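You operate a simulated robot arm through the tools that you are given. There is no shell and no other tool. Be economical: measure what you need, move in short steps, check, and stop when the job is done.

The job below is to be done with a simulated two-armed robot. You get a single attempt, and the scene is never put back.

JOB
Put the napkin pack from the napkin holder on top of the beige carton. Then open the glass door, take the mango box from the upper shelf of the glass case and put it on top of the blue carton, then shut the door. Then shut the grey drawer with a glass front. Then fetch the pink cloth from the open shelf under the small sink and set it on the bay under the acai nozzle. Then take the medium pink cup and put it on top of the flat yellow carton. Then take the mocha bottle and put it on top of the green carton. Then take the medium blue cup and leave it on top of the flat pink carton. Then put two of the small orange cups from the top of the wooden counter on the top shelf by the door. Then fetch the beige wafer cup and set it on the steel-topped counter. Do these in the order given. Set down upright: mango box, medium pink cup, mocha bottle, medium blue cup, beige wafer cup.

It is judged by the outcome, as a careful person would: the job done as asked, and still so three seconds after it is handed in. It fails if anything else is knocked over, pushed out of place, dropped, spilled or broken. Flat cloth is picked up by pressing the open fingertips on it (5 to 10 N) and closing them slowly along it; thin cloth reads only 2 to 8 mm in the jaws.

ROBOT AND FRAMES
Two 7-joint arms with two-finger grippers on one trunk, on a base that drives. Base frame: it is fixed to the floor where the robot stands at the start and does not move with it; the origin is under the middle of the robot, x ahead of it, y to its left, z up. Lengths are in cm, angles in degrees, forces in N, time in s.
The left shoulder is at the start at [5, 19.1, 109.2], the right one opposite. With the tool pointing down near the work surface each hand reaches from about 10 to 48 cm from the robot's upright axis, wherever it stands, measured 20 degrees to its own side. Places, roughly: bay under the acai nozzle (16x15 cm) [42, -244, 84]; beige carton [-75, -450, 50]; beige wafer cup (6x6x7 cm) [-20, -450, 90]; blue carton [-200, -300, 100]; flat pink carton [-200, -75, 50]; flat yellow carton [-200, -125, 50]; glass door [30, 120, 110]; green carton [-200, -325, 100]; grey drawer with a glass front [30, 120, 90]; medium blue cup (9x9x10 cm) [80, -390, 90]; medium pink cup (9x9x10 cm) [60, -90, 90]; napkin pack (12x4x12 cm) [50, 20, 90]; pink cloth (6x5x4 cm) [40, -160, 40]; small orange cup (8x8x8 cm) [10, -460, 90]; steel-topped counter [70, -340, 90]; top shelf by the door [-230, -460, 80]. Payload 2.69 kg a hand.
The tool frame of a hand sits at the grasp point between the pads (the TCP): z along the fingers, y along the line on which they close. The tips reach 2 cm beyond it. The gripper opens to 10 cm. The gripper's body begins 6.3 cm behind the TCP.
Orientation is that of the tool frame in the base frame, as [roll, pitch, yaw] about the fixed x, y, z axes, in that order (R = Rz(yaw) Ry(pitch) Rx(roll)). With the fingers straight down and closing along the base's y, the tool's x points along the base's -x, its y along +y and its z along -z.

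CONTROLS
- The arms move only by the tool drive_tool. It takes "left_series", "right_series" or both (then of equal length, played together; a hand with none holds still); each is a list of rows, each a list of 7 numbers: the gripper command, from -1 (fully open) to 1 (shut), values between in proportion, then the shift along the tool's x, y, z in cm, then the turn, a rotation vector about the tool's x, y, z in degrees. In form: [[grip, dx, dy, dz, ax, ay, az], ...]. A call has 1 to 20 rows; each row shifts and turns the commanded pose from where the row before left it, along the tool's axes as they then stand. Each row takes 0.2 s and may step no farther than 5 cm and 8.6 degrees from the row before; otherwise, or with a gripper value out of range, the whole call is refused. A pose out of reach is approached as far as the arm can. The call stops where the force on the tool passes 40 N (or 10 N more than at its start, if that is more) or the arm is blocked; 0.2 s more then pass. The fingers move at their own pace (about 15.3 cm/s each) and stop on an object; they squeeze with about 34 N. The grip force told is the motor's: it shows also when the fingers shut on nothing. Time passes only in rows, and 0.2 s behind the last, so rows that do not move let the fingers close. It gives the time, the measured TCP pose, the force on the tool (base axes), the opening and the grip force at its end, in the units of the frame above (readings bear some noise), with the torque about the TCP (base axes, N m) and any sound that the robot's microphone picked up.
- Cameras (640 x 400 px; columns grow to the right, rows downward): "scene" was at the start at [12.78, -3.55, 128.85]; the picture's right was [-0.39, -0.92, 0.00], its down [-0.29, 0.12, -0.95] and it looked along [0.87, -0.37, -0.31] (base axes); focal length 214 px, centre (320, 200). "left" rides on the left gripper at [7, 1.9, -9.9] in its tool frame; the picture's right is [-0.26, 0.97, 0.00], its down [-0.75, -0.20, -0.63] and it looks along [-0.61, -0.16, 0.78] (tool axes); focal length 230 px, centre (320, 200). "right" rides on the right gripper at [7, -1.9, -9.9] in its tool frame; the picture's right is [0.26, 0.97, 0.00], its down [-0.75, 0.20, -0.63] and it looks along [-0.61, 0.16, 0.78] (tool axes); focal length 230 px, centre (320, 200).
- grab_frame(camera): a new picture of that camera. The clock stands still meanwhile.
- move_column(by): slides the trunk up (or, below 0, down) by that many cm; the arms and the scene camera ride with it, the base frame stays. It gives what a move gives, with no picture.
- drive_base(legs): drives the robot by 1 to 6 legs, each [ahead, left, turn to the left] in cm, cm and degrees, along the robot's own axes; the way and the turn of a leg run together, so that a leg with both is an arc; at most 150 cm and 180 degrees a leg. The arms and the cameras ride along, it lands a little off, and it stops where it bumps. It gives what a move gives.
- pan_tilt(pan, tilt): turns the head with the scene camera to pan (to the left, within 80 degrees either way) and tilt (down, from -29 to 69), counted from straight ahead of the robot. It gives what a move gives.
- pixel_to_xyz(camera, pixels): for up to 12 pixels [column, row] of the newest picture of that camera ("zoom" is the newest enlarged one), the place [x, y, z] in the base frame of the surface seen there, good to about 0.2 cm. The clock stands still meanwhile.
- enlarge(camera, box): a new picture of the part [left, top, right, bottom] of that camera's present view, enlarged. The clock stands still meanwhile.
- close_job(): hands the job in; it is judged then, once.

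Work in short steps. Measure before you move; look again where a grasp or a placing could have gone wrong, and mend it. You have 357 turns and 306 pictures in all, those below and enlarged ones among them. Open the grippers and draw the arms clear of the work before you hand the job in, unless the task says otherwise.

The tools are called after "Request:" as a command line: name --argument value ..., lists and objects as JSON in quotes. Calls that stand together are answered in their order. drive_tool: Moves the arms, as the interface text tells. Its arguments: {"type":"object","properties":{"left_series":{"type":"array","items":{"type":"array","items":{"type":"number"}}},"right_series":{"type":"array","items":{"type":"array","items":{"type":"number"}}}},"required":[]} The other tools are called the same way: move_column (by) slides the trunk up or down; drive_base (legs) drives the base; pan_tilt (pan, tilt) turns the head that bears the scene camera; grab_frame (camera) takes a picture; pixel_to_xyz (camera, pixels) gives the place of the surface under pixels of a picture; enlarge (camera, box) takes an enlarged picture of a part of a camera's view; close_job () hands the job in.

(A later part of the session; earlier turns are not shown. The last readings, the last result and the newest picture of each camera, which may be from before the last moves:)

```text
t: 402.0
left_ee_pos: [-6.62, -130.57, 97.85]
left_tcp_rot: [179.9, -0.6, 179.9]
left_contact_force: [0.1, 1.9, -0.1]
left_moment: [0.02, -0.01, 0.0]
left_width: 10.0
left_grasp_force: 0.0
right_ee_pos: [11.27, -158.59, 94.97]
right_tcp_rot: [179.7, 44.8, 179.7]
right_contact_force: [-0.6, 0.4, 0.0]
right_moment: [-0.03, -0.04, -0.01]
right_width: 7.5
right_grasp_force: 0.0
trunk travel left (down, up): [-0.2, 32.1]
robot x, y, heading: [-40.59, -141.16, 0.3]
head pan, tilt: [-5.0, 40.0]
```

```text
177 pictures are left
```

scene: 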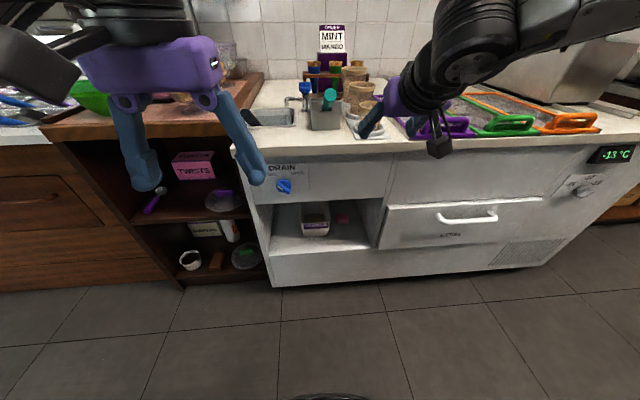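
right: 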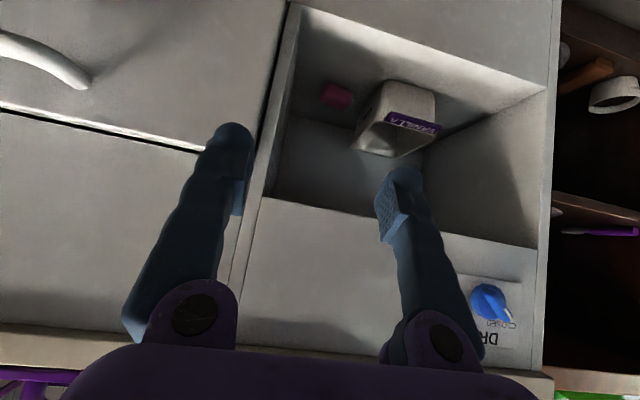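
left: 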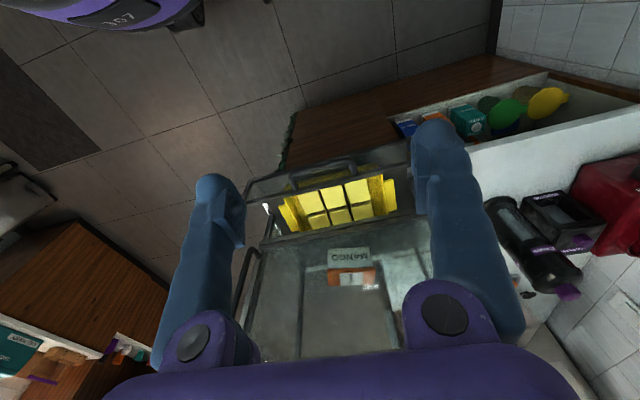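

Now at ahead 52, offset −17.5. I descend straight.

Request:
drive_tool --right_series '[[-0.5, 2.4, 0, 2.4, 0, 0, 0], [-0.5, 2.4, 0, 2.4, 0, 0, 0], [-0.5, 2.4, 0, 2.4, 0, 0, 0], [-0.5, 2.4, 0, 2.4, 0, 0, 0], [-0.5, 2.4, 0, 2.4, 0, 0, 0], [-0.5, 2.4, 0, 2.4, 0, 0, 0], [-0.5, 2.4, 0, 2.4, 0, 0, 0], [-0.5, 2.4, 0, 2.4, 0, 0, 0], [-0.5, 2.4, 0, 2.4, 0, 0, 0], [-0.5, 2.4, 0, 2.4, 0, 0, 0], [-0.5, 2.4, 0, 2.4, 0, 0, 0], [-0.5, 2.4, 0, 2.4, 0, 0, 0], [-0.5, 2.4, 0, 2.4, 0, 0, 0], [-0.5, 0, 0, 0, 0, 0, 0]]'

Request:
grab_frame --camera "scene"

```text
t: 405.0
left_ee_pos: [-6.67, -130.51, 97.85]
left_tcp_rot: [179.9, -0.5, 179.9]
left_contact_force: [0.5, 0.0, 0.5]
left_moment: [-0.03, 0.02, 0.04]
left_width: 10.0
left_grasp_force: 0.0
right_ee_pos: [9.36, -165.8, 63.6]
right_tcp_rot: [179.7, 44.6, 179.7]
right_contact_force: [0.3, -0.2, 0.3]
right_moment: [0.01, -0.02, -0.01]
right_width: 7.49
right_grasp_force: 0.1
right hand out of reach, approached as far as the arm can: row 8, 9, 10, 11, 12, 13
trunk travel left (down, up): [-0.2, 32.1]
robot x, y, heading: [-40.5, -141.33, -0.0]
head pan, tilt: [-5.0, 40.0]
```

```text
176 pictures are left
```

scene: 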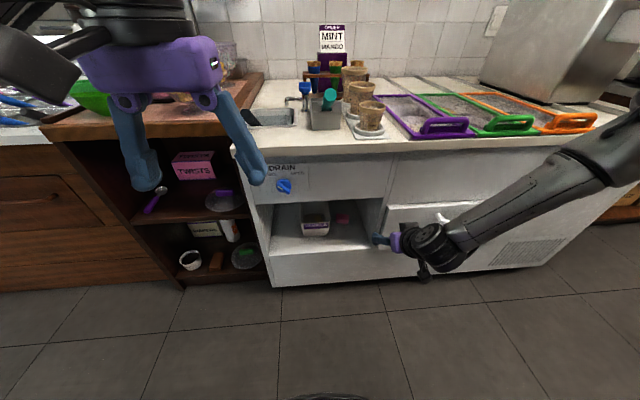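

The level-yaw pose hits a joint limit low down. I test swinging the tool 45° to the left (in line with the forearm), then lowering.

Request:
drive_tool --right_series '[[-0.5, -2.4, 0, -2.4, 0, 0, 0], [-0.5, -2.4, 0, -2.4, 0, 0, 0], [-0.5, 0, 0, 0, -5.3, 0, -5.3], [-0.5, 0, 0, 0, -5.3, 0, -5.3], [-0.5, 0, 0, 0, -5.3, 0, -5.3], [-0.5, 0, 0, 0, -5.3, 0, -5.3], [-0.5, 0, 0, 0, -5.3, 0, -5.3], [-0.5, 0, 0, 0, -5.3, 0, -5.3], [-0.5, 2.4, 0, 2.4, 0, 0, 0], [-0.5, 2.4, 0, 2.4, 0, 0, 0], [-0.5, 2.4, 0, 2.4, 0, 0, 0], [-0.5, 2.4, 0, 2.4, 0, 0, 0], [-0.5, 2.4, 0, 2.4, 0, 0, 0], [-0.5, 2.4, 0, 2.4, 0, 0, 0], [-0.5, 2.4, 0, 2.4, 0, 0, 0], [-0.5, 2.4, 0, 2.4, 0, 0, 0], [-0.5, 0, 0, 0, 0, 0, 0]]'

Request:
grab_frame --camera "scene"

```text
t: 408.6
left_ee_pos: [-6.72, -130.45, 97.88]
left_tcp_rot: [179.9, -0.5, 180.0]
left_contact_force: [-0.7, 0.0, -0.5]
left_moment: [0.0, -0.01, 0.01]
left_width: 9.99
left_grasp_force: 0.2
right_ee_pos: [6.7, -171.19, 61.6]
right_tcp_rot: [179.6, 44.9, -135.5]
right_contact_force: [0.0, -0.4, 0.3]
right_moment: [0.01, 0.01, 0.0]
right_width: 7.52
right_grasp_force: 0.0
right hand out of reach, approached as far as the arm can: row 10, 11, 12, 13, 14, 15, 16
trunk travel left (down, up): [-0.2, 32.1]
robot x, y, heading: [-40.52, -140.88, 0.2]
head pan, tilt: [-5.0, 40.0]
```

```text
175 pictures are left
```

scene: 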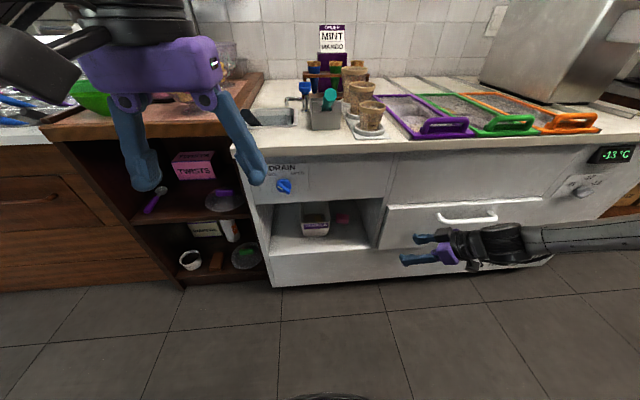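

Still limited near z 61. I test with the tool straight down, closer in, to find a lower arm posture.

Request:
drive_tool --right_series '[[-0.5, -2.4, 0, -2.4, 5.3, 0, 5.3], [-0.5, -2.4, 0, -2.4, 5.3, 0, 5.3], [-0.5, -2.4, 0, -2.4, 5.3, 0, 5.3], [-0.5, -2.4, 0, -2.4, 5.3, 0, 5.3], [-0.5, 0, 0, -3, 5.3, 0, 5.3], [-0.5, 0, 0, -3, 5.3, 0, 5.3], [-0.5, 0, 0, 0, 0, 7.5, 0], [-0.5, 0, 0, 0, 0, 7.5, 0], [-0.5, 0, 0, 0, 0, 7.5, 0], [-0.5, 0, 0, 0, 0, 7.5, 0], [-0.5, 0, 0, 0, 0, 7.5, 0], [-0.5, 0, 0, 0, 0, 7.5, 0], [-0.5, 0, 0, 4, 0, 0, 0], [-0.5, 0, 0, 4, 0, 0, 0], [-0.5, 0, 0, 4, 0, 0, 0], [-0.5, 0, 0, 4, 0, 0, 0], [-0.5, 0, 0, 4, 0, 0, 0], [-0.5, 0, 0, 4, 0, 0, 0], [-0.5, 0, 0, 4, 0, 0, 0], [-0.5, 0, 0, 4, 0, 0, 0]]'

Request:
grab_frame --camera "scene"

```text
t: 412.8
left_ee_pos: [-6.7, -130.55, 97.75]
left_tcp_rot: [179.9, -0.7, 179.9]
left_contact_force: [0.3, 0.0, 0.7]
left_moment: [0.02, 0.0, 0.01]
left_width: 10.0
left_grasp_force: 0.1
right_ee_pos: [0.08, -174.51, 54.32]
right_tcp_rot: [179.7, -0.1, 179.8]
right_contact_force: [0.4, -0.7, 0.1]
right_moment: [-0.02, 0.0, 0.01]
right_width: 7.49
right_grasp_force: 0.0
right hand out of reach, approached as far as the arm can: row 18, 19, 20
trunk travel left (down, up): [-0.2, 32.1]
robot x, y, heading: [-40.19, -141.23, 0.2]
head pan, tilt: [-5.0, 40.0]
```

```text
174 pictures are left
```

scene: 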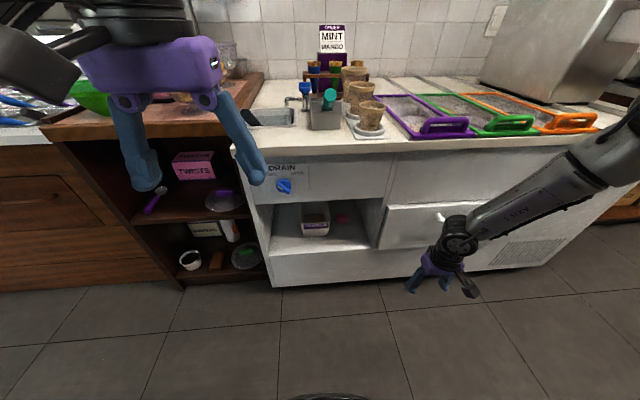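

I measure the elbow and forearm to understand the limit.

Request:
pixel_to_xyz --camera "scene" --pixels '[[455, 235], [490, 215], [540, 185], [590, 155], [610, 150], [635, 125]]'

Request:
pan_tilt --pan -60 --tilt 35

Request:
grab_frame --camera "scene"

```text
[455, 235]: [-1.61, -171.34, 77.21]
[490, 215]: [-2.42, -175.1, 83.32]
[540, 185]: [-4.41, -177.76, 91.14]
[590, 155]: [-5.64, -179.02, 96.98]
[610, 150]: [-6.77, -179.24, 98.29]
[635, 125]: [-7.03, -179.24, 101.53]
```

```text
t: 414.1
left_ee_pos: [-6.73, -130.5, 97.89]
left_tcp_rot: [179.9, -0.6, 179.9]
left_contact_force: [-1.0, 0.3, 0.4]
left_moment: [-0.02, 0.0, -0.01]
left_width: 10.01
left_grasp_force: 0.1
right_ee_pos: [0.05, -174.53, 54.19]
right_tcp_rot: [179.8, -0.2, 179.9]
right_contact_force: [0.2, -0.6, 0.1]
right_moment: [0.01, 0.03, 0.03]
right_width: 7.5
right_grasp_force: 0.1
trunk travel left (down, up): [-0.2, 32.1]
robot x, y, heading: [-40.25, -141.31, 0.3]
head pan, tilt: [-60.0, 35.0]
```

```text
173 pictures are left
```

scene: 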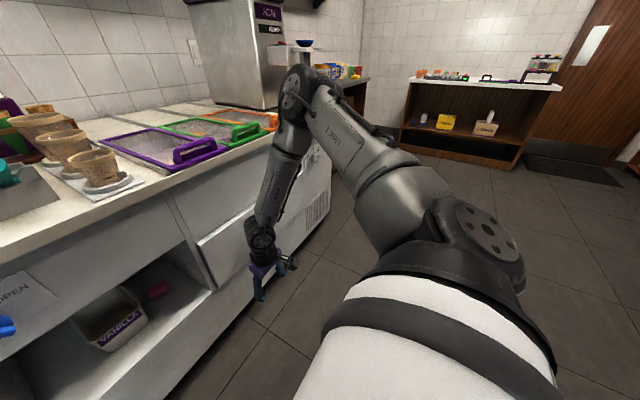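

The elbow sits high; a nearly straight arm reaching 45° down (ahead≈60, z≈37) should be possible. I back up 15 cm, extend the right hand far ahead at 45°, then lower in an arc.

Request:
drive_base --legs '[[-15, 0, 0]]'

Request:
drive_tool --right_series '[[-0.5, -3, 0, -4, 0, 0, 0], [-0.5, -3, 0, -4, 0, 0, 0], [-0.5, -3, 0, -4, 0, 0, 0], [-0.5, -3, 0, -4, 0, 0, 0], [-0.5, -2, 1, -4, 0, -7.5, 0], [-0.5, -2, 1, 0, 0, -7.5, 0], [-0.5, -2, 1, 0, 0, -7.5, 0], [-0.5, -2, 0, 2, 0, -7.5, 0], [-0.5, -2, 0, 2, 0, -7.5, 0], [-0.5, -2, 0, 2, 0, -7.5, 0], [-0.5, 0, 0, 0, 0, 0, 0]]'

Request:
grab_frame --camera "scene"

```text
t: 415.4
left_ee_pos: [-21.46, -130.41, 97.98]
left_tcp_rot: [180.0, -0.6, -179.9]
left_contact_force: [0.3, 0.2, -0.4]
left_moment: [0.0, 0.02, 0.02]
left_width: 9.98
left_grasp_force: 0.1
right_ee_pos: [-14.72, -174.55, 54.26]
right_tcp_rot: [179.8, -0.2, 180.0]
right_contact_force: [-0.1, 0.8, 0.1]
right_moment: [0.01, 0.01, 0.01]
right_width: 7.49
right_grasp_force: 0.1
trunk travel left (down, up): [-0.2, 32.1]
robot x, y, heading: [-55.43, -140.9, -0.1]
head pan, tilt: [-60.0, 35.0]
```

```text
t: 417.8
left_ee_pos: [-21.54, -130.47, 97.86]
left_tcp_rot: [179.9, -0.8, 180.0]
left_contact_force: [-0.3, -0.7, 0.4]
left_moment: [0.0, -0.02, -0.01]
left_width: 10.0
left_grasp_force: 0.1
right_ee_pos: [11.49, -171.68, 72.73]
right_tcp_rot: [179.7, 44.8, 179.5]
right_contact_force: [-0.5, -0.6, -0.3]
right_moment: [0.03, 0.0, 0.04]
right_width: 7.48
right_grasp_force: 0.1
trunk travel left (down, up): [-0.2, 32.1]
robot x, y, heading: [-55.58, -140.59, -0.0]
head pan, tilt: [-60.0, 35.0]
```

```text
172 pictures are left
```

scene: 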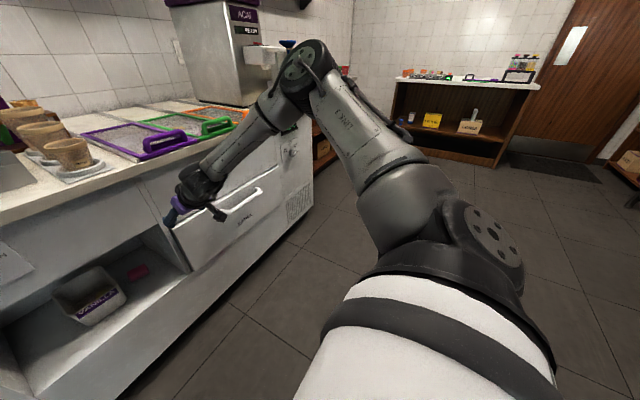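

Reachable so far (ahead 67, z 72.7). Now I lower it straight.

Request:
drive_tool --right_series '[[-0.5, 2.1, 0, 2.1, 0, 0, 0], [-0.5, 2.1, 0, 2.1, 0, 0, 0], [-0.5, 2.1, 0, 2.1, 0, 0, 0], [-0.5, 2.1, 0, 2.1, 0, 0, 0], [-0.5, 2.1, 0, 2.1, 0, 0, 0], [-0.5, 2.1, 0, 2.1, 0, 0, 0], [-0.5, 2.1, 0, 2.1, 0, 0, 0], [-0.5, 2.1, 0, 2.1, 0, 0, 0], [-0.5, 2.1, 0, 2.1, 0, 0, 0], [-0.5, 0, 0, 0, 0, 0, 0]]'

Request:
grab_frame --camera "scene"

```text
t: 420.0
left_ee_pos: [-21.59, -130.28, 97.8]
left_tcp_rot: [179.8, -0.7, -180.0]
left_contact_force: [1.1, 0.1, -0.1]
left_moment: [0.01, 0.04, 0.05]
left_width: 10.02
left_grasp_force: 0.0
right_ee_pos: [6.53, -174.52, 63.34]
right_tcp_rot: [179.6, 44.8, 179.6]
right_contact_force: [-0.3, 0.2, 0.5]
right_moment: [-0.01, 0.02, -0.03]
right_width: 7.53
right_grasp_force: 0.1
right hand out of reach, approached as far as the arm can: row 2, 3, 4, 5, 6, 7, 8, 9
trunk travel left (down, up): [-0.2, 32.1]
robot x, y, heading: [-55.33, -141.19, -0.1]
head pan, tilt: [-60.0, 35.0]
```

```text
171 pictures are left
```

scene: 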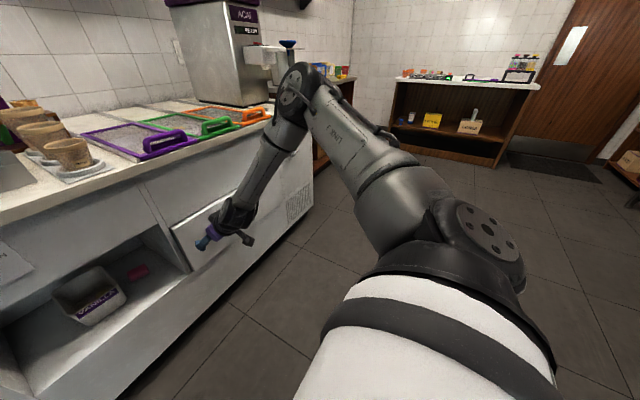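

The upper arm stays raised. I try swinging the hand out to the right side and low, to bring the elbow down, before coming forward.

Request:
drive_tool --right_series '[[-0.5, 0, -2, -3, 0, 7.5, 0], [-0.5, 0, -2, -3, 0, 7.5, 0], [-0.5, 0, -2, -3, 0, 7.5, 0], [-0.5, 0, -2, -3, 0, 7.5, 0], [-0.5, 2, -3, 0, 0, 7.5, 0], [-0.5, 2, -3, 0, 0, 7.5, 0], [-0.5, 3, -3.5, 0, 0, 0, 0], [-0.5, 3, -3.5, 0, 0, 0, 0], [-0.5, 3, -3.5, 0, 0, 0, 0], [-0.5, 3, -3.5, 0, 0, 0, 0], [-0.5, 3, -2.5, 0, 0, 0, 0], [-0.5, 3, -2, 0, 0, 0, 0], [-0.5, 3, 0, 0, 0, 0, 0], [-0.5, 0, 0, 0, 0, 0, 0]]'

Request:
grab_frame --camera "scene"

```text
t: 423.0
left_ee_pos: [-21.57, -130.44, 97.88]
left_tcp_rot: [179.9, -0.7, 179.9]
left_contact_force: [0.1, 0.0, 0.4]
left_moment: [0.02, 0.03, -0.03]
left_width: 9.99
left_grasp_force: 0.1
right_ee_pos: [-21.35, -197.79, 72.61]
right_tcp_rot: [-180.0, -0.2, 179.5]
right_contact_force: [-0.7, -0.9, -0.2]
right_moment: [0.01, 0.0, -0.02]
right_width: 7.5
right_grasp_force: 0.1
right hand out of reach, approached as far as the arm can: row 9, 10, 11, 12
trunk travel left (down, up): [-0.2, 32.1]
robot x, y, heading: [-55.45, -141.47, 0.1]
head pan, tilt: [-60.0, 35.0]
```

```text
170 pictures are left
```

scene: 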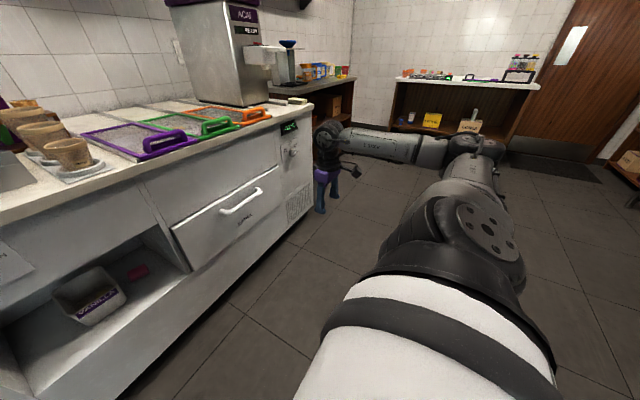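

Now the elbow is out at the side. I lower from here.

Request:
drive_tool --right_series '[[-0.5, 0, 0, 3, 0, 0, 0], [-0.5, 0, 0, 3, 0, 0, 0], [-0.5, 0, 0, 3, 0, 0, 0], [-0.5, 0, 0, 3, 0, 0, 0], [-0.5, 0, 0, 3, 0, 0, 0], [-0.5, 0, 0, 3, 0, 0, 0], [-0.5, 0, 0, 3, 0, 0, 0], [-0.5, 0, 0, 3, 0, 0, 0], [-0.5, 0, 0, 3, 0, 0, 0], [-0.5, 0, 0, 3, 0, 0, 0], [-0.5, 0, 0, 0, 0, 0, 0]]'

Request:
grab_frame --camera "scene"

```text
t: 425.4
left_ee_pos: [-21.53, -130.42, 97.87]
left_tcp_rot: [180.0, -0.6, 180.0]
left_contact_force: [0.5, -0.5, -0.2]
left_moment: [0.01, 0.0, 0.01]
left_width: 9.99
left_grasp_force: 0.0
right_ee_pos: [-22.46, -197.27, 48.94]
right_tcp_rot: [180.0, -0.1, 179.9]
right_contact_force: [0.3, -0.3, -0.3]
right_moment: [0.02, 0.0, 0.01]
right_width: 7.51
right_grasp_force: 0.1
right hand out of reach, approached as far as the arm can: row 8, 9, 10
trunk travel left (down, up): [-0.2, 32.1]
robot x, y, heading: [-55.32, -140.84, 0.2]
head pan, tilt: [-60.0, 35.0]
```

```text
169 pictures are left
```

scene: 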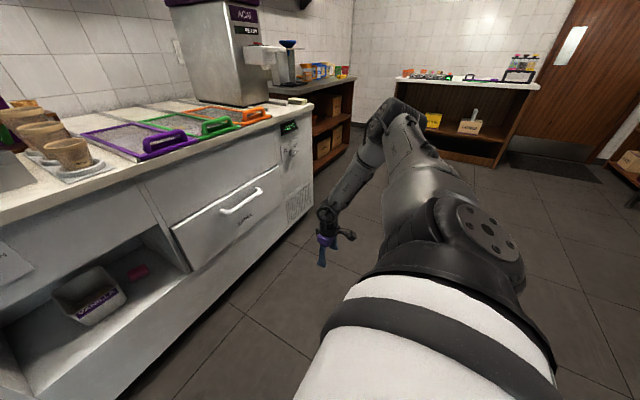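

I measure the elbow in this posture.

Request:
pixel_to_xyz --camera "scene" --pixels '[[378, 110], [400, 115], [360, 160], [335, 200], [430, 170], [460, 200], [485, 225]]'

```text
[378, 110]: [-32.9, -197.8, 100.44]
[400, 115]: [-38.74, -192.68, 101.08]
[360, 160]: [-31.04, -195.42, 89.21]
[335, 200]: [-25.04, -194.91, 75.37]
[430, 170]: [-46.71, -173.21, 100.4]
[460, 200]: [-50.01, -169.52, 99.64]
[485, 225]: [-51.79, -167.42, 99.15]
```

The upper arm is near-straight out from the shoulder (singular). From here I try moving forward at this low height, then lower again.

Request:
drive_tool --right_series '[[-0.5, -3, 0, 0, 0, 0, 0], [-0.5, -3, 0, 0.5, 0, 0, 0], [-0.5, -3, 0.5, 0.5, 0, 0, 0], [-0.5, -3, 0.5, 0.5, 0, 0, 0], [-0.5, -3, 1, 0.5, 0, 0, 0], [-0.5, -3, 1, 0.5, 0, 0, 0], [-0.5, 0, 0, 3, 0, 0, 0], [-0.5, 0, 0, 3, 0, 0, 0], [-0.5, 0, 0, 3, 0, 0, 0], [-0.5, 0, 0, 0, 0, 0, 0]]'

Request:
grab_frame --camera "scene"

```text
t: 427.6
left_ee_pos: [-21.51, -130.43, 97.95]
left_tcp_rot: [179.9, -0.5, -179.9]
left_contact_force: [-0.7, 0.1, -0.2]
left_moment: [0.0, -0.02, -0.02]
left_width: 9.99
left_grasp_force: 0.1
right_ee_pos: [-14.0, -190.27, 52.7]
right_tcp_rot: [179.8, -0.1, 179.9]
right_contact_force: [-0.7, 0.7, -0.6]
right_moment: [-0.01, -0.01, 0.03]
right_width: 7.49
right_grasp_force: 0.1
right hand out of reach, approached as far as the arm can: row 1, 2, 3, 4, 5, 6, 7, 8, 9
trunk travel left (down, up): [-0.2, 32.1]
robot x, y, heading: [-55.22, -140.76, 0.1]
head pan, tilt: [-60.0, 35.0]
```

```text
168 pictures are left
```

scene: 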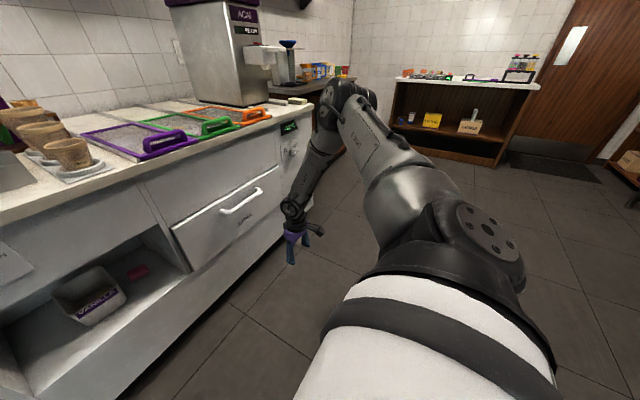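

Still the same limit. I'll try the other shoulder branch: swing the hand out to the right and behind the shoulder, then low and forward from there.

Request:
drive_tool --right_series '[[-0.5, 0, 0, -2, 0, 0, 8], [-0.5, 0, 0, -2, 0, 0, 8], [-0.5, 0, 0, -2, 0, 0, 8], [-0.5, 0, 0, -2, 0, 0, 8], [-0.5, 0, 0, -2, 0, 0, 8], [-0.5, 0, 0, -2, 0, 0, 8], [-0.5, 0, 0, -2, 0, 0, 8], [-0.5, 0, 0, -2, 0, 0, 8], [-0.5, -0.67, -4.3, -1.5, 0, 0, 0], [-0.5, -0.67, -4.3, -1.5, 0, 0, 0], [-0.5, -0.67, -4.3, -1.5, 0, 0, 0], [-0.5, -0.67, -4.3, -1.5, 0, 0, 0], [-0.5, -0.67, -4.3, -1.5, 0, 0, 0], [-0.5, -0.67, -4.3, -1.5, 0, 0, 0], [-0.5, -0.67, -4.3, -1.5, 0, 0, 0], [-0.5, -0.67, -4.3, -1.5, 0, 0, 0], [-0.5, -0.67, -4.3, 0, 0, 0, 0], [-0.5, -0.67, -4.3, 0, 0, 0, 0]]'

Request:
grab_frame --camera "scene"

```text
t: 431.4
left_ee_pos: [-21.42, -130.42, 97.89]
left_tcp_rot: [179.9, -0.5, -179.9]
left_contact_force: [-0.1, 0.2, -0.5]
left_moment: [0.02, 0.04, -0.01]
left_width: 10.0
left_grasp_force: 0.0
right_ee_pos: [-49.88, -215.37, 80.74]
right_tcp_rot: [-179.9, -0.3, 115.9]
right_contact_force: [-0.2, -0.2, 0.0]
right_moment: [0.02, 0.01, -0.01]
right_width: 7.53
right_grasp_force: 0.1
trunk travel left (down, up): [-0.2, 32.1]
robot x, y, heading: [-55.4, -141.42, -0.1]
head pan, tilt: [-60.0, 35.0]
```

```text
167 pictures are left
```

scene: 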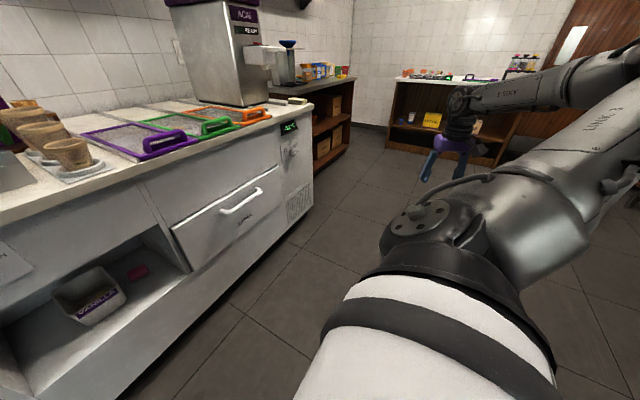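

The shoulder has flipped to the other branch. Now I lower here.

Request:
drive_tool --right_series '[[-0.5, 0, 0, 3.5, 0, 0, 0], [-0.5, 0, 0, 3.5, 0, 0, 0], [-0.5, 0, 0, 3.5, 0, 0, 0], [-0.5, 0, 0, 3.5, 0, 0, 0], [-0.5, 0, 0, 3.5, 0, 0, 0], [-0.5, 0, 0, 3.5, 0, 0, 0], [-0.5, 0, 0, 3.5, 0, 0, 0], [-0.5, 0, 0, 3.5, 0, 0, 0], [-0.5, 0, 0, 3.5, 0, 0, 0], [-0.5, 0, 0, 3.5, 0, 0, 0], [-0.5, 0, 0, 0, 0, 0, 0]]'

Request:
grab_frame --camera "scene"

```text
t: 433.8
left_ee_pos: [-21.43, -130.46, 97.75]
left_tcp_rot: [179.8, -0.7, -179.9]
left_contact_force: [0.7, 0.4, 0.0]
left_moment: [-0.02, 0.01, 0.01]
left_width: 9.99
left_grasp_force: 0.1
right_ee_pos: [-49.51, -214.59, 46.72]
right_tcp_rot: [-179.9, -0.3, 115.9]
right_contact_force: [0.0, 0.5, -0.5]
right_moment: [0.02, 0.0, 0.0]
right_width: 7.49
right_grasp_force: 0.1
right hand out of reach, approached as far as the arm can: row 10
trunk travel left (down, up): [-0.2, 32.1]
robot x, y, heading: [-55.13, -140.66, -0.0]
head pan, tilt: [-60.0, 35.0]
```

```text
166 pictures are left
```

scene: 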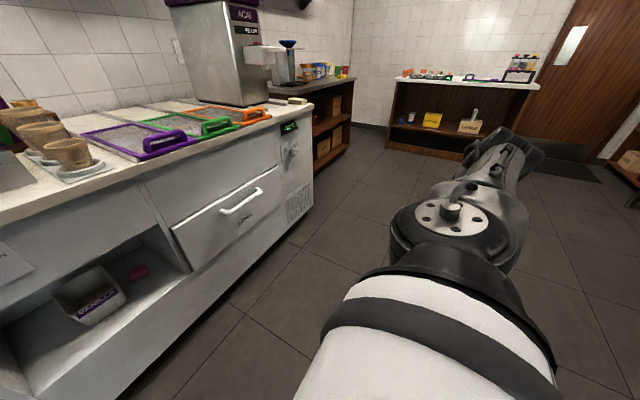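

Lower (46.7). I draw the hand in toward the body at this height and lower further.

Request:
drive_tool --right_series '[[-0.5, 2.9, 2.1, 0.3, 0, 0, 0], [-0.5, 2.9, 2.1, 0.3, 0, 0, 0], [-0.5, 2.9, 2.1, 0.3, 0, 0, 0], [-0.5, 2.9, 2.1, 0.3, 0, 0, 0], [-0.5, 2.9, 2.1, 0.3, 0, 0, 0], [-0.5, 2.9, 2.1, 0.3, 0, 0, 0], [-0.5, 0, 0, 2, 0, 0, 0], [-0.5, 0, 0, 2, 0, 0, 0], [-0.5, 0, 0, 2, 0, 0, 0], [-0.5, 0, 0, 0, 0, 0, 0]]'

Request:
grab_frame --camera "scene"

```text
t: 436.0
left_ee_pos: [-21.66, -130.5, 97.92]
left_tcp_rot: [179.9, -0.6, 179.9]
left_contact_force: [-0.6, -0.7, 0.3]
left_moment: [0.03, 0.03, 0.0]
left_width: 9.99
left_grasp_force: 0.0
right_ee_pos: [-45.9, -193.4, 38.88]
right_tcp_rot: [180.0, -0.3, 116.0]
right_contact_force: [-0.2, -0.4, 0.8]
right_moment: [-0.03, -0.02, -0.01]
right_width: 7.49
right_grasp_force: 0.1
trunk travel left (down, up): [-0.2, 32.1]
robot x, y, heading: [-55.44, -141.06, -0.0]
head pan, tilt: [-60.0, 35.0]
```

```text
165 pictures are left
```

scene: 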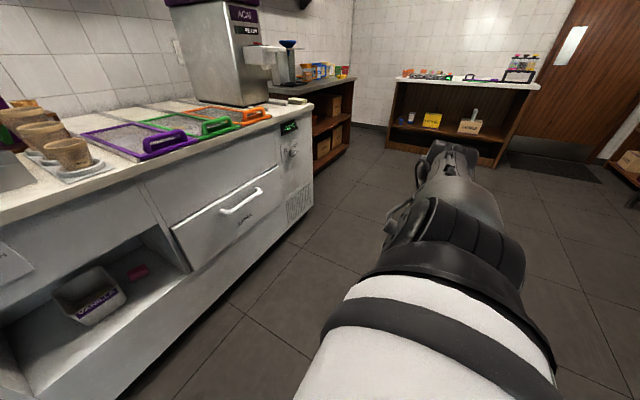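

z 38.9 reached. I now turn the yaw back and bring the hand forward at low height.

Request:
drive_tool --right_series '[[-0.5, 0, 0, -1, 0, 0, -8], [-0.5, 0, 0, -1, 0, 0, -8], [-0.5, 0, 0, -1, 0, 0, -8], [-0.5, 0, 0, -1, 0, 0, -8], [-0.5, 0, 0, -1, 0, 0, -8], [-0.5, 0, 0, -1, 0, 0, -8], [-0.5, 0, 0, -1, 0, 0, -8], [-0.5, 0, 0, -1, 0, 0, -8], [-0.5, -3.5, 2, 0, 0, 0, 0], [-0.5, -3.5, 2, 0, 0, 0, 0], [-0.5, -3.5, 2.5, 0, 0, 0, 0], [-0.5, -3.5, 2.5, 0, 0, 0, 0], [-0.5, -3.5, 3, 0, 0, 0, 0], [-0.5, -3.5, 3, 0, 0, 0, 0], [-0.5, -3.5, 3, 0, 0, 0, 0], [-0.5, 0, 0, 0, 0, 0, 0]]'

Request:
grab_frame --camera "scene"

```text
t: 439.4
left_ee_pos: [-21.46, -130.4, 97.92]
left_tcp_rot: [179.9, -0.6, 180.0]
left_contact_force: [0.5, -0.2, -0.7]
left_moment: [-0.02, -0.03, -0.01]
left_width: 10.01
left_grasp_force: 0.0
right_ee_pos: [-21.44, -175.09, 46.95]
right_tcp_rot: [179.8, -0.2, 179.8]
right_contact_force: [0.5, 0.3, 0.4]
right_moment: [-0.04, 0.02, -0.01]
right_width: 7.5
right_grasp_force: 0.0
trunk travel left (down, up): [-0.2, 32.1]
robot x, y, heading: [-55.3, -141.05, -0.0]
head pan, tilt: [-60.0, 35.0]
```

```text
164 pictures are left
```

scene: 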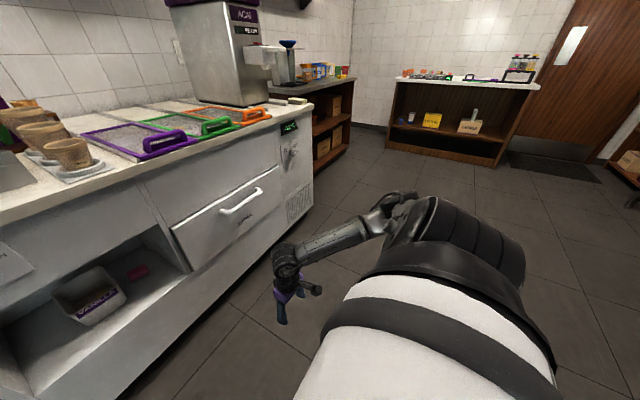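

Elbow-down posture achieved. I pitch the tool 45° and centre it laterally.

Request:
drive_tool --right_series '[[-0.5, 0, 2, 0, 0, -7.5, 0], [-0.5, 0, 2, 0, 0, -7.5, 0], [-0.5, 0, 3, 0, 0, -7.5, 0], [-0.5, 0, 3, 0, 0, -7.5, 0], [-0.5, 0, 3, 0, 0, -7.5, 0], [-0.5, 0, 3, 0, 0, -7.5, 0], [-0.5, 0, 0, 0, 0, 0, 0]]'

Request:
grab_frame --camera "right"

```text
t: 441.0
left_ee_pos: [-21.47, -130.47, 97.85]
left_tcp_rot: [179.9, -0.7, -180.0]
left_contact_force: [0.4, -0.1, -1.0]
left_moment: [0.02, -0.03, 0.02]
left_width: 9.98
left_grasp_force: 0.1
right_ee_pos: [-19.7, -165.09, 50.94]
right_tcp_rot: [171.2, 30.6, -178.5]
right_contact_force: [0.7, -0.2, 0.1]
right_moment: [0.0, 0.0, 0.01]
right_width: 7.51
right_grasp_force: 0.0
right hand out of reach, approached as far as the arm can: row 4, 5, 6
trunk travel left (down, up): [-0.2, 32.1]
robot x, y, heading: [-55.19, -140.88, 0.0]
head pan, tilt: [-60.0, 35.0]
```

```text
163 pictures are left
```

right: 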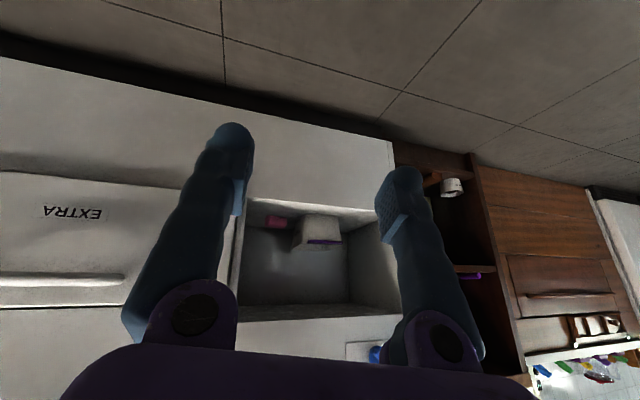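

Limited when close in. I extend forward first, then finish the pitch and correct the roll.

Request:
drive_tool --right_series '[[-0.5, -2.6, 0, 1.5, 0, 0, 0], [-0.5, -2.6, 0, 1.5, 0, 0, 0], [-0.5, -2.6, 0, 1.5, 3, 0, 0], [-0.5, -2.6, 0, 1.5, 3, 0, 0], [-0.5, -2.6, 0, 1.5, 3, 0, 0], [-0.5, 0, 0, 0, 0, -5, 0], [-0.5, 0, 0, 0, 0, -5, 0], [-0.5, 0, 0, 0, 0, -4.5, 0], [-0.5, 0, 0, 0, 0, 0, 0]]'

Request:
grab_frame --camera "scene"

```text
t: 443.0
left_ee_pos: [-21.42, -130.57, 97.89]
left_tcp_rot: [179.8, -0.7, 180.0]
left_contact_force: [-0.5, 0.0, 0.6]
left_moment: [0.0, 0.04, 0.02]
left_width: 10.01
left_grasp_force: 0.1
right_ee_pos: [-4.51, -163.91, 51.23]
right_tcp_rot: [-179.8, 35.5, -178.5]
right_contact_force: [0.0, 0.7, 0.0]
right_moment: [0.03, 0.01, 0.06]
right_width: 7.52
right_grasp_force: 0.0
right hand out of reach, approached as far as the arm can: row 7, 8
trunk travel left (down, up): [-0.2, 32.1]
robot x, y, heading: [-54.97, -141.11, -0.3]
head pan, tilt: [-60.0, 35.0]
```

```text
162 pictures are left
```

scene: 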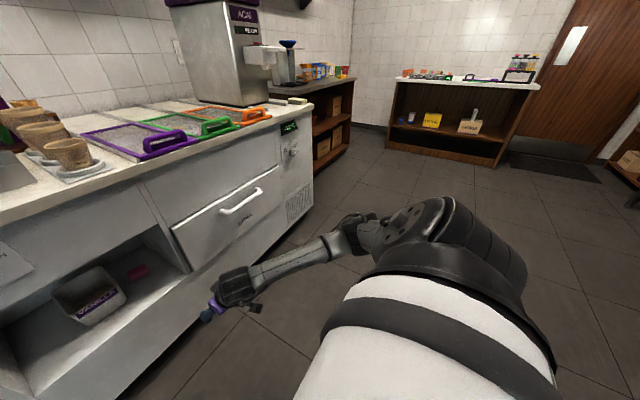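

I extend and lower together, then retry the pitch.

Request:
drive_tool --right_series '[[-0.5, 0, 0, 3.3, 0, 0, 0], [-0.5, 0, 0, 3.3, 0, 0, 0], [-0.5, 0, 0, 3.4, 0, 0, 0], [-0.5, 0, 0, 0, 0, -3, 0], [-0.5, 0, 0, 0, 0, -3, 0], [-0.5, 0, 0, 0, 0, -3.5, 0], [-0.5, 0, 0, 0, 0, 0, 0]]'

Request:
grab_frame --camera "right"

```text
t: 444.6
left_ee_pos: [-21.57, -130.46, 97.85]
left_tcp_rot: [180.0, -0.5, 179.9]
left_contact_force: [-0.4, 0.1, 0.3]
left_moment: [-0.01, 0.01, -0.03]
left_width: 10.0
left_grasp_force: 0.0
right_ee_pos: [1.14, -163.6, 42.88]
right_tcp_rot: [-179.8, 35.5, -178.5]
right_contact_force: [0.5, -0.7, 0.1]
right_moment: [0.0, 0.0, 0.04]
right_width: 7.5
right_grasp_force: 0.1
right hand out of reach, approached as far as the arm can: row 4, 5, 6
trunk travel left (down, up): [-0.2, 32.1]
robot x, y, heading: [-55.21, -141.13, 0.0]
head pan, tilt: [-60.0, 35.0]
```

```text
161 pictures are left
```

right: 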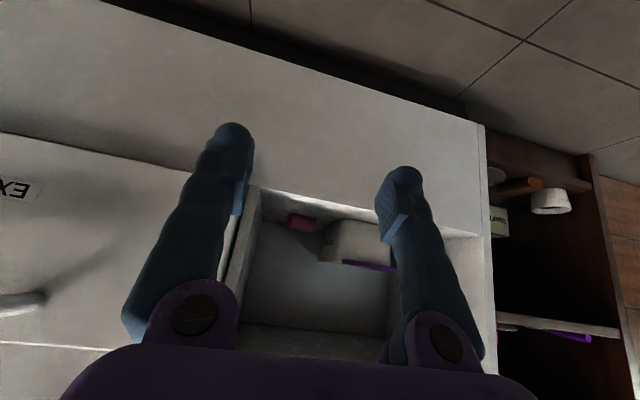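

Pitch stays at 35°, which is still enough to enter. I check the forearm's direction for clearance with the shelf's right wall.

Request:
grab_frame --camera "scene"

Request:
pixel_to_xyz --camera "scene" --pixels '[[235, 290], [260, 270], [290, 258], [320, 248], [350, 235], [185, 260], [130, 295]]'

```text
160 pictures are left
```

scene: 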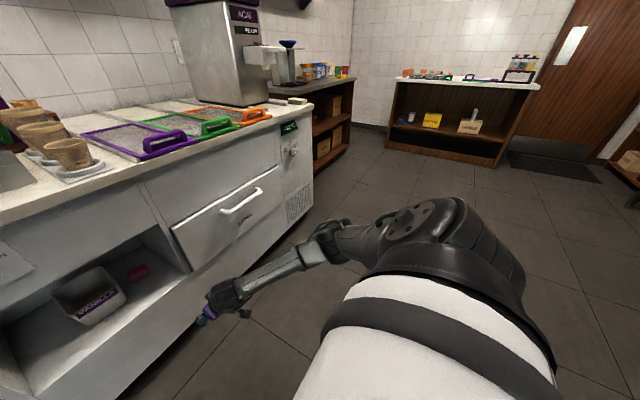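

```text
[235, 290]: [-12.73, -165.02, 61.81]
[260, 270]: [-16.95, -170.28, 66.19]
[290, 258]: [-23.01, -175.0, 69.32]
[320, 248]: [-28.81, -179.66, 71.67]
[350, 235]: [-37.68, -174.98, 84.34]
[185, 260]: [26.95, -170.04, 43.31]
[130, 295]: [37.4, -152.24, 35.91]
```

The forearm would graze the wall if I entered straight, so I enter with heading −10°. I tuck the left hand up and back, and stage the robot so the right TCP is before the opening.

Request:
drive_tool --left_series '[[-1, 2, 0, -4, 0, 0, 0], [-1, 2, 0, -4, 0, 0, 0], [-1, 2, 0, -4, 0, 0, 0]]'

Request:
drive_base --legs '[[0, 0, -10], [0, 22, 0], [19, 0, 0]]'

Request:
pan_tilt --pan -25 --tilt 50

Request:
grab_frame --camera "scene"

Request:
grab_frame --camera "right"

```text
t: 445.4
left_ee_pos: [-27.46, -130.24, 110.32]
left_tcp_rot: [179.9, -0.6, 179.9]
left_contact_force: [0.6, 0.0, -0.1]
left_moment: [-0.03, 0.0, -0.03]
left_width: 10.0
left_grasp_force: 0.0
right_ee_pos: [1.13, -163.59, 42.93]
right_tcp_rot: [-179.7, 35.5, -178.4]
right_contact_force: [0.5, -0.5, 0.0]
right_moment: [-0.01, -0.02, -0.03]
right_width: 7.51
right_grasp_force: 0.0
trunk travel left (down, up): [-0.2, 32.1]
robot x, y, heading: [-54.79, -140.8, 0.0]
head pan, tilt: [-60.0, 35.0]
```

```text
t: 449.8
left_ee_pos: [-3.17, -117.15, 110.3]
left_tcp_rot: [179.9, -0.6, 169.8]
left_contact_force: [0.3, 0.0, -0.6]
left_moment: [-0.02, 0.01, 0.0]
left_width: 9.99
left_grasp_force: 0.1
right_ee_pos: [19.1, -154.97, 42.91]
right_tcp_rot: [-179.8, 35.4, 171.4]
right_contact_force: [-0.1, 0.3, -0.4]
right_moment: [-0.04, 0.01, -0.01]
right_width: 7.49
right_grasp_force: 0.0
trunk travel left (down, up): [-0.2, 32.1]
robot x, y, heading: [-32.4, -122.88, -10.4]
head pan, tilt: [-60.0, 35.0]
```

```text
t: 450.8
left_ee_pos: [-3.23, -117.28, 110.23]
left_tcp_rot: [180.0, -0.6, 169.8]
left_contact_force: [1.0, -1.1, 0.6]
left_moment: [0.0, -0.01, 0.01]
left_width: 10.02
left_grasp_force: 0.0
right_ee_pos: [19.13, -154.95, 42.87]
right_tcp_rot: [-179.9, 35.5, 171.3]
right_contact_force: [0.1, -0.2, -0.9]
right_moment: [0.01, 0.06, 0.0]
right_width: 7.48
right_grasp_force: 0.0
trunk travel left (down, up): [-0.2, 32.1]
robot x, y, heading: [-32.2, -122.9, -9.9]
head pan, tilt: [-25.0, 50.0]
```

```text
159 pictures are left
```

scene: 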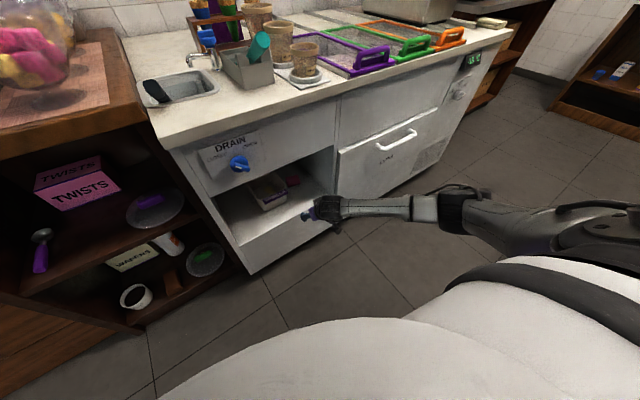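

```text
158 pictures are left
```

right: 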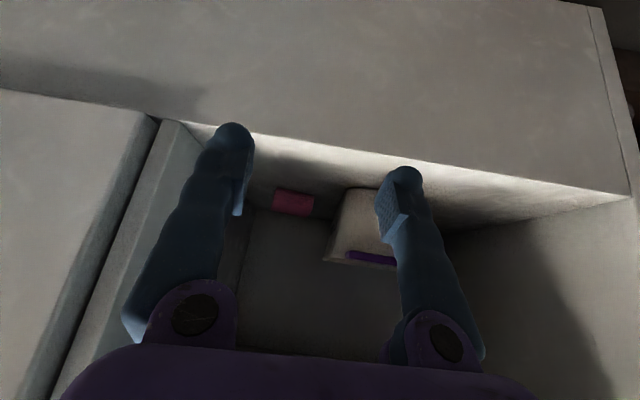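

The cloth shows at (293,202), the tub at (365,225). I measure.

Request:
pixel_to_xyz --camera "right" --pixels '[[275, 200], [312, 205], [293, 192], [293, 212], [275, 210], [312, 212], [345, 195], [330, 250], [350, 220], [235, 240], [170, 125], [265, 205]]'

```text
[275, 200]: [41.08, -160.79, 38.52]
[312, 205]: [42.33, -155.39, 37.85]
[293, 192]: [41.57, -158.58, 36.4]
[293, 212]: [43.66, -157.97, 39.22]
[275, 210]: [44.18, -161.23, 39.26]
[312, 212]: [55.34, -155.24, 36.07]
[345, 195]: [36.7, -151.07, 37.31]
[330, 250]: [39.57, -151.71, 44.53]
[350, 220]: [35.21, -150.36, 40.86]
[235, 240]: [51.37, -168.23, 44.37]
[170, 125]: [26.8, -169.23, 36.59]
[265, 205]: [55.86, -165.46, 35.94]
```

Straight ahead lies the cloth. I lower 2.5 cm and drive in 18 cm.

Request:
drive_tool --right_series '[[-0.5, 1.45, 0, 2.03, 0, 0, 0], [-0.5, 0, 0, 0, 0, 0, 0]]'

Request:
drive_base --legs '[[16, 0, 0]]'

Request:
grab_frame --camera "right"

Request:
grab_frame --camera "scene"

```text
t: 451.4
left_ee_pos: [-3.22, -117.11, 110.27]
left_tcp_rot: [179.9, -0.7, 169.8]
left_contact_force: [0.6, -0.6, -0.4]
left_moment: [-0.02, -0.02, -0.03]
left_width: 10.0
left_grasp_force: 0.2
right_ee_pos: [19.2, -154.85, 40.28]
right_tcp_rot: [-179.8, 35.5, 171.4]
right_contact_force: [0.4, 0.4, 0.4]
right_moment: [-0.02, -0.02, -0.01]
right_width: 7.5
right_grasp_force: 0.1
trunk travel left (down, up): [-0.2, 32.1]
robot x, y, heading: [-32.67, -122.75, -10.0]
head pan, tilt: [-25.0, 50.0]
```

```text
t: 452.8
left_ee_pos: [12.38, -119.91, 110.25]
left_tcp_rot: [179.9, -0.6, 169.9]
left_contact_force: [-0.4, 0.0, 0.2]
left_moment: [-0.02, 0.0, 0.02]
left_width: 9.99
left_grasp_force: 0.1
right_ee_pos: [34.73, -157.61, 40.29]
right_tcp_rot: [-179.8, 35.5, 171.4]
right_contact_force: [-0.9, 0.1, -0.7]
right_moment: [-0.01, 0.0, -0.01]
right_width: 7.51
right_grasp_force: 0.0
trunk travel left (down, up): [-0.2, 32.1]
robot x, y, heading: [-17.38, -125.37, -10.2]
head pan, tilt: [-25.0, 50.0]
```

```text
157 pictures are left
```

right: 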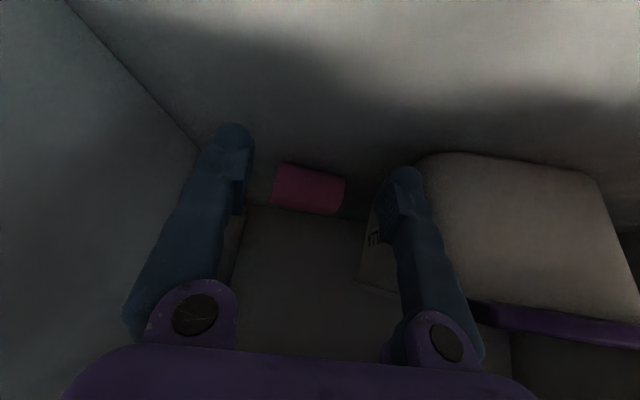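

```text
156 pictures are left
```

scene: 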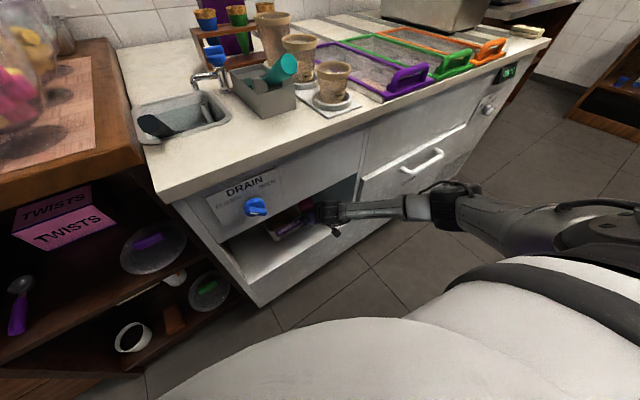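

Cloth is between the fingers. I extend 8 cm forward, lower 2 cm, and then close slowly.

Request:
drive_tool --right_series '[[-0.5, -1.7, -0.2, 1.2, 0, 0, 0], [-0.5, -1.7, -0.2, 1.2, 0, 0, 0], [-0.5, -1.7, 0, 1.2, 0, 0, 0], [-0.5, -1.6, 0, 1.2, 0, 0, 0], [-0.5, 0.6, 0, 0.85, 0, 0, 0], [-0.5, 0.6, 0, 0.85, 0, 0, 0], [-0.5, 0, 0, 0, 0, 0, 0]]'

Request:
grab_frame --camera "right"

```text
t: 454.4
left_ee_pos: [12.26, -119.78, 110.31]
left_tcp_rot: [179.9, -0.6, 169.8]
left_contact_force: [-0.2, 0.4, -0.2]
left_moment: [0.02, -0.01, 0.01]
left_width: 10.0
left_grasp_force: 0.1
right_ee_pos: [42.83, -159.21, 38.17]
right_tcp_rot: [-179.8, 35.7, 171.3]
right_contact_force: [-3.3, -0.7, 7.8]
right_moment: [0.3, 0.03, 0.18]
right_width: 7.48
right_grasp_force: 0.2
trunk travel left (down, up): [-0.2, 32.1]
robot x, y, heading: [-16.87, -125.71, -10.0]
head pan, tilt: [-25.0, 50.0]
```

```text
155 pictures are left
```

right: 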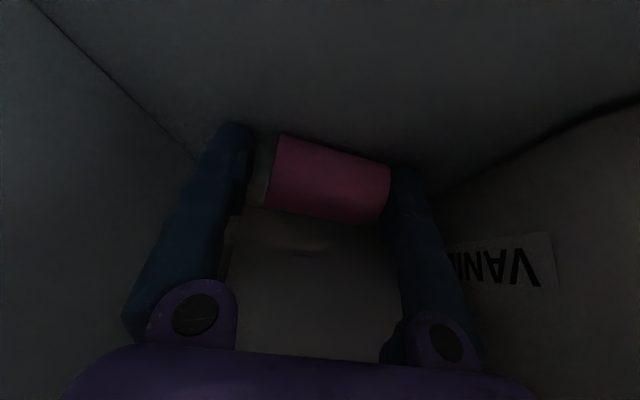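

The cloth lies between the pads with the tips lightly on the shelf. I close slowly.

Request:
drive_tool --right_series '[[-0.3, 0, 0, -0.1, 0, 0, 0], [-0.1, 0, 0, 0, 0, 0, 0], [0.1, 0, 0, 0, 0, 0, 0], [0.3, 0, 0, 0, 0, 0, 0], [0.5, 0, 0, 0, 0, 0, 0], [0.7, 0, 0, 0, 0, 0, 0], [1, 0, 0, 0, 0, 0, 0], [1, 0, 0, 0, 0, 0, 0], [1, 0, 0, 0, 0, 0, 0]]'

Request:
grab_frame --camera "right"

```text
t: 456.4
left_ee_pos: [12.28, -119.86, 110.23]
left_tcp_rot: [179.9, -0.6, 169.8]
left_contact_force: [0.2, 0.0, -0.4]
left_moment: [-0.01, 0.03, 0.0]
left_width: 10.0
left_grasp_force: 0.1
right_ee_pos: [42.75, -159.23, 38.18]
right_tcp_rot: [-179.8, 35.5, 171.4]
right_contact_force: [-0.8, 0.1, 3.2]
right_moment: [-0.02, -0.04, -0.02]
right_width: 5.89
right_grasp_force: 34.7
trunk travel left (down, up): [-0.2, 32.1]
robot x, y, heading: [-17.23, -125.48, -10.0]
head pan, tilt: [-25.0, 50.0]
```

```text
154 pictures are left
```

right: 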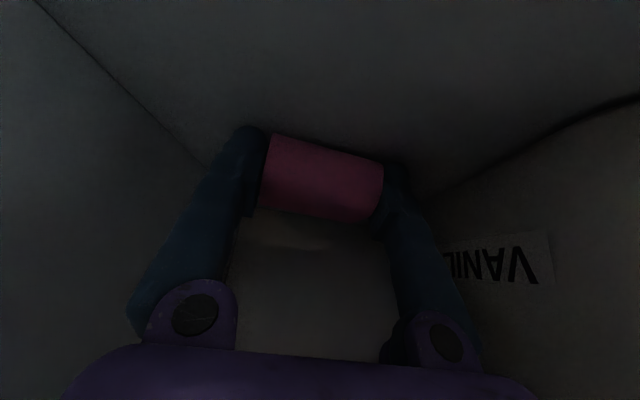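

Gripped at 5.9 cm. I lift 3 cm and withdraw.

Request:
drive_tool --right_series '[[1, -0.6, 0, -0.8, 0, 0, 0], [1, -0.6, 0, -0.8, 0, 0, 0], [1, -0.5, 0, -0.7, 0, 0, 0], [1, 1.6, 0, -1.2, 0, 0, 0], [1, 1.6, 0, -1.2, 0, 0, 0], [1, 1.6, 0, -1.2, 0, 0, 0], [1, 1.6, 0, -1.2, 0, 0, 0], [1, 0, 0, 0, 0, 0, 0]]'

Request:
drive_base --legs '[[-30, 0, 0]]'

Request:
grab_frame --camera "right"

Request:
grab_frame --camera "scene"

```text
t: 458.2
left_ee_pos: [12.4, -119.89, 110.18]
left_tcp_rot: [179.9, -0.6, 169.7]
left_contact_force: [-0.6, 0.8, 0.3]
left_moment: [0.0, 0.0, -0.01]
left_width: 9.99
left_grasp_force: 0.1
right_ee_pos: [34.96, -157.99, 41.45]
right_tcp_rot: [-179.8, 35.6, 171.4]
right_contact_force: [0.1, -0.6, 0.2]
right_moment: [-0.01, 0.01, -0.02]
right_width: 5.88
right_grasp_force: 33.5
trunk travel left (down, up): [-0.2, 32.1]
robot x, y, heading: [-17.1, -125.63, -10.0]
head pan, tilt: [-25.0, 50.0]
```

```text
t: 460.3
left_ee_pos: [-17.21, -114.48, 110.23]
left_tcp_rot: [179.8, -0.6, 170.3]
left_contact_force: [-0.8, -0.4, 0.8]
left_moment: [0.01, 0.01, -0.02]
left_width: 10.0
left_grasp_force: 0.0
right_ee_pos: [5.66, -152.45, 41.41]
right_tcp_rot: [-179.9, 35.5, 171.8]
right_contact_force: [1.0, -0.5, -0.3]
right_moment: [-0.05, 0.01, 0.04]
right_width: 5.89
right_grasp_force: 33.9
trunk travel left (down, up): [-0.2, 32.1]
robot x, y, heading: [-46.17, -120.43, -9.6]
head pan, tilt: [-25.0, 50.0]
```

```text
153 pictures are left
```

right: 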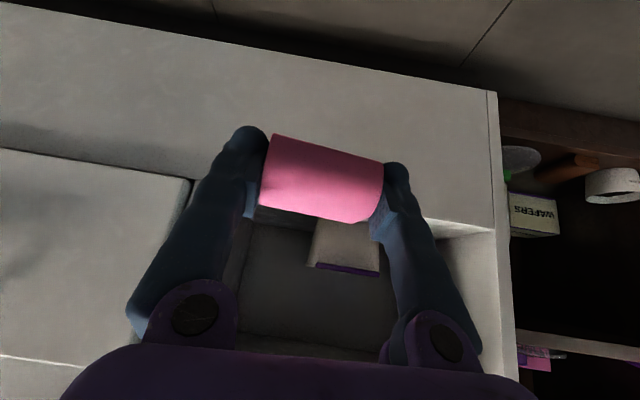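

```text
152 pictures are left
```

scene: 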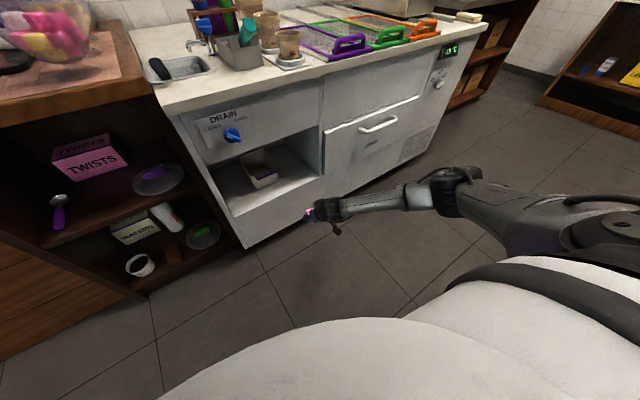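

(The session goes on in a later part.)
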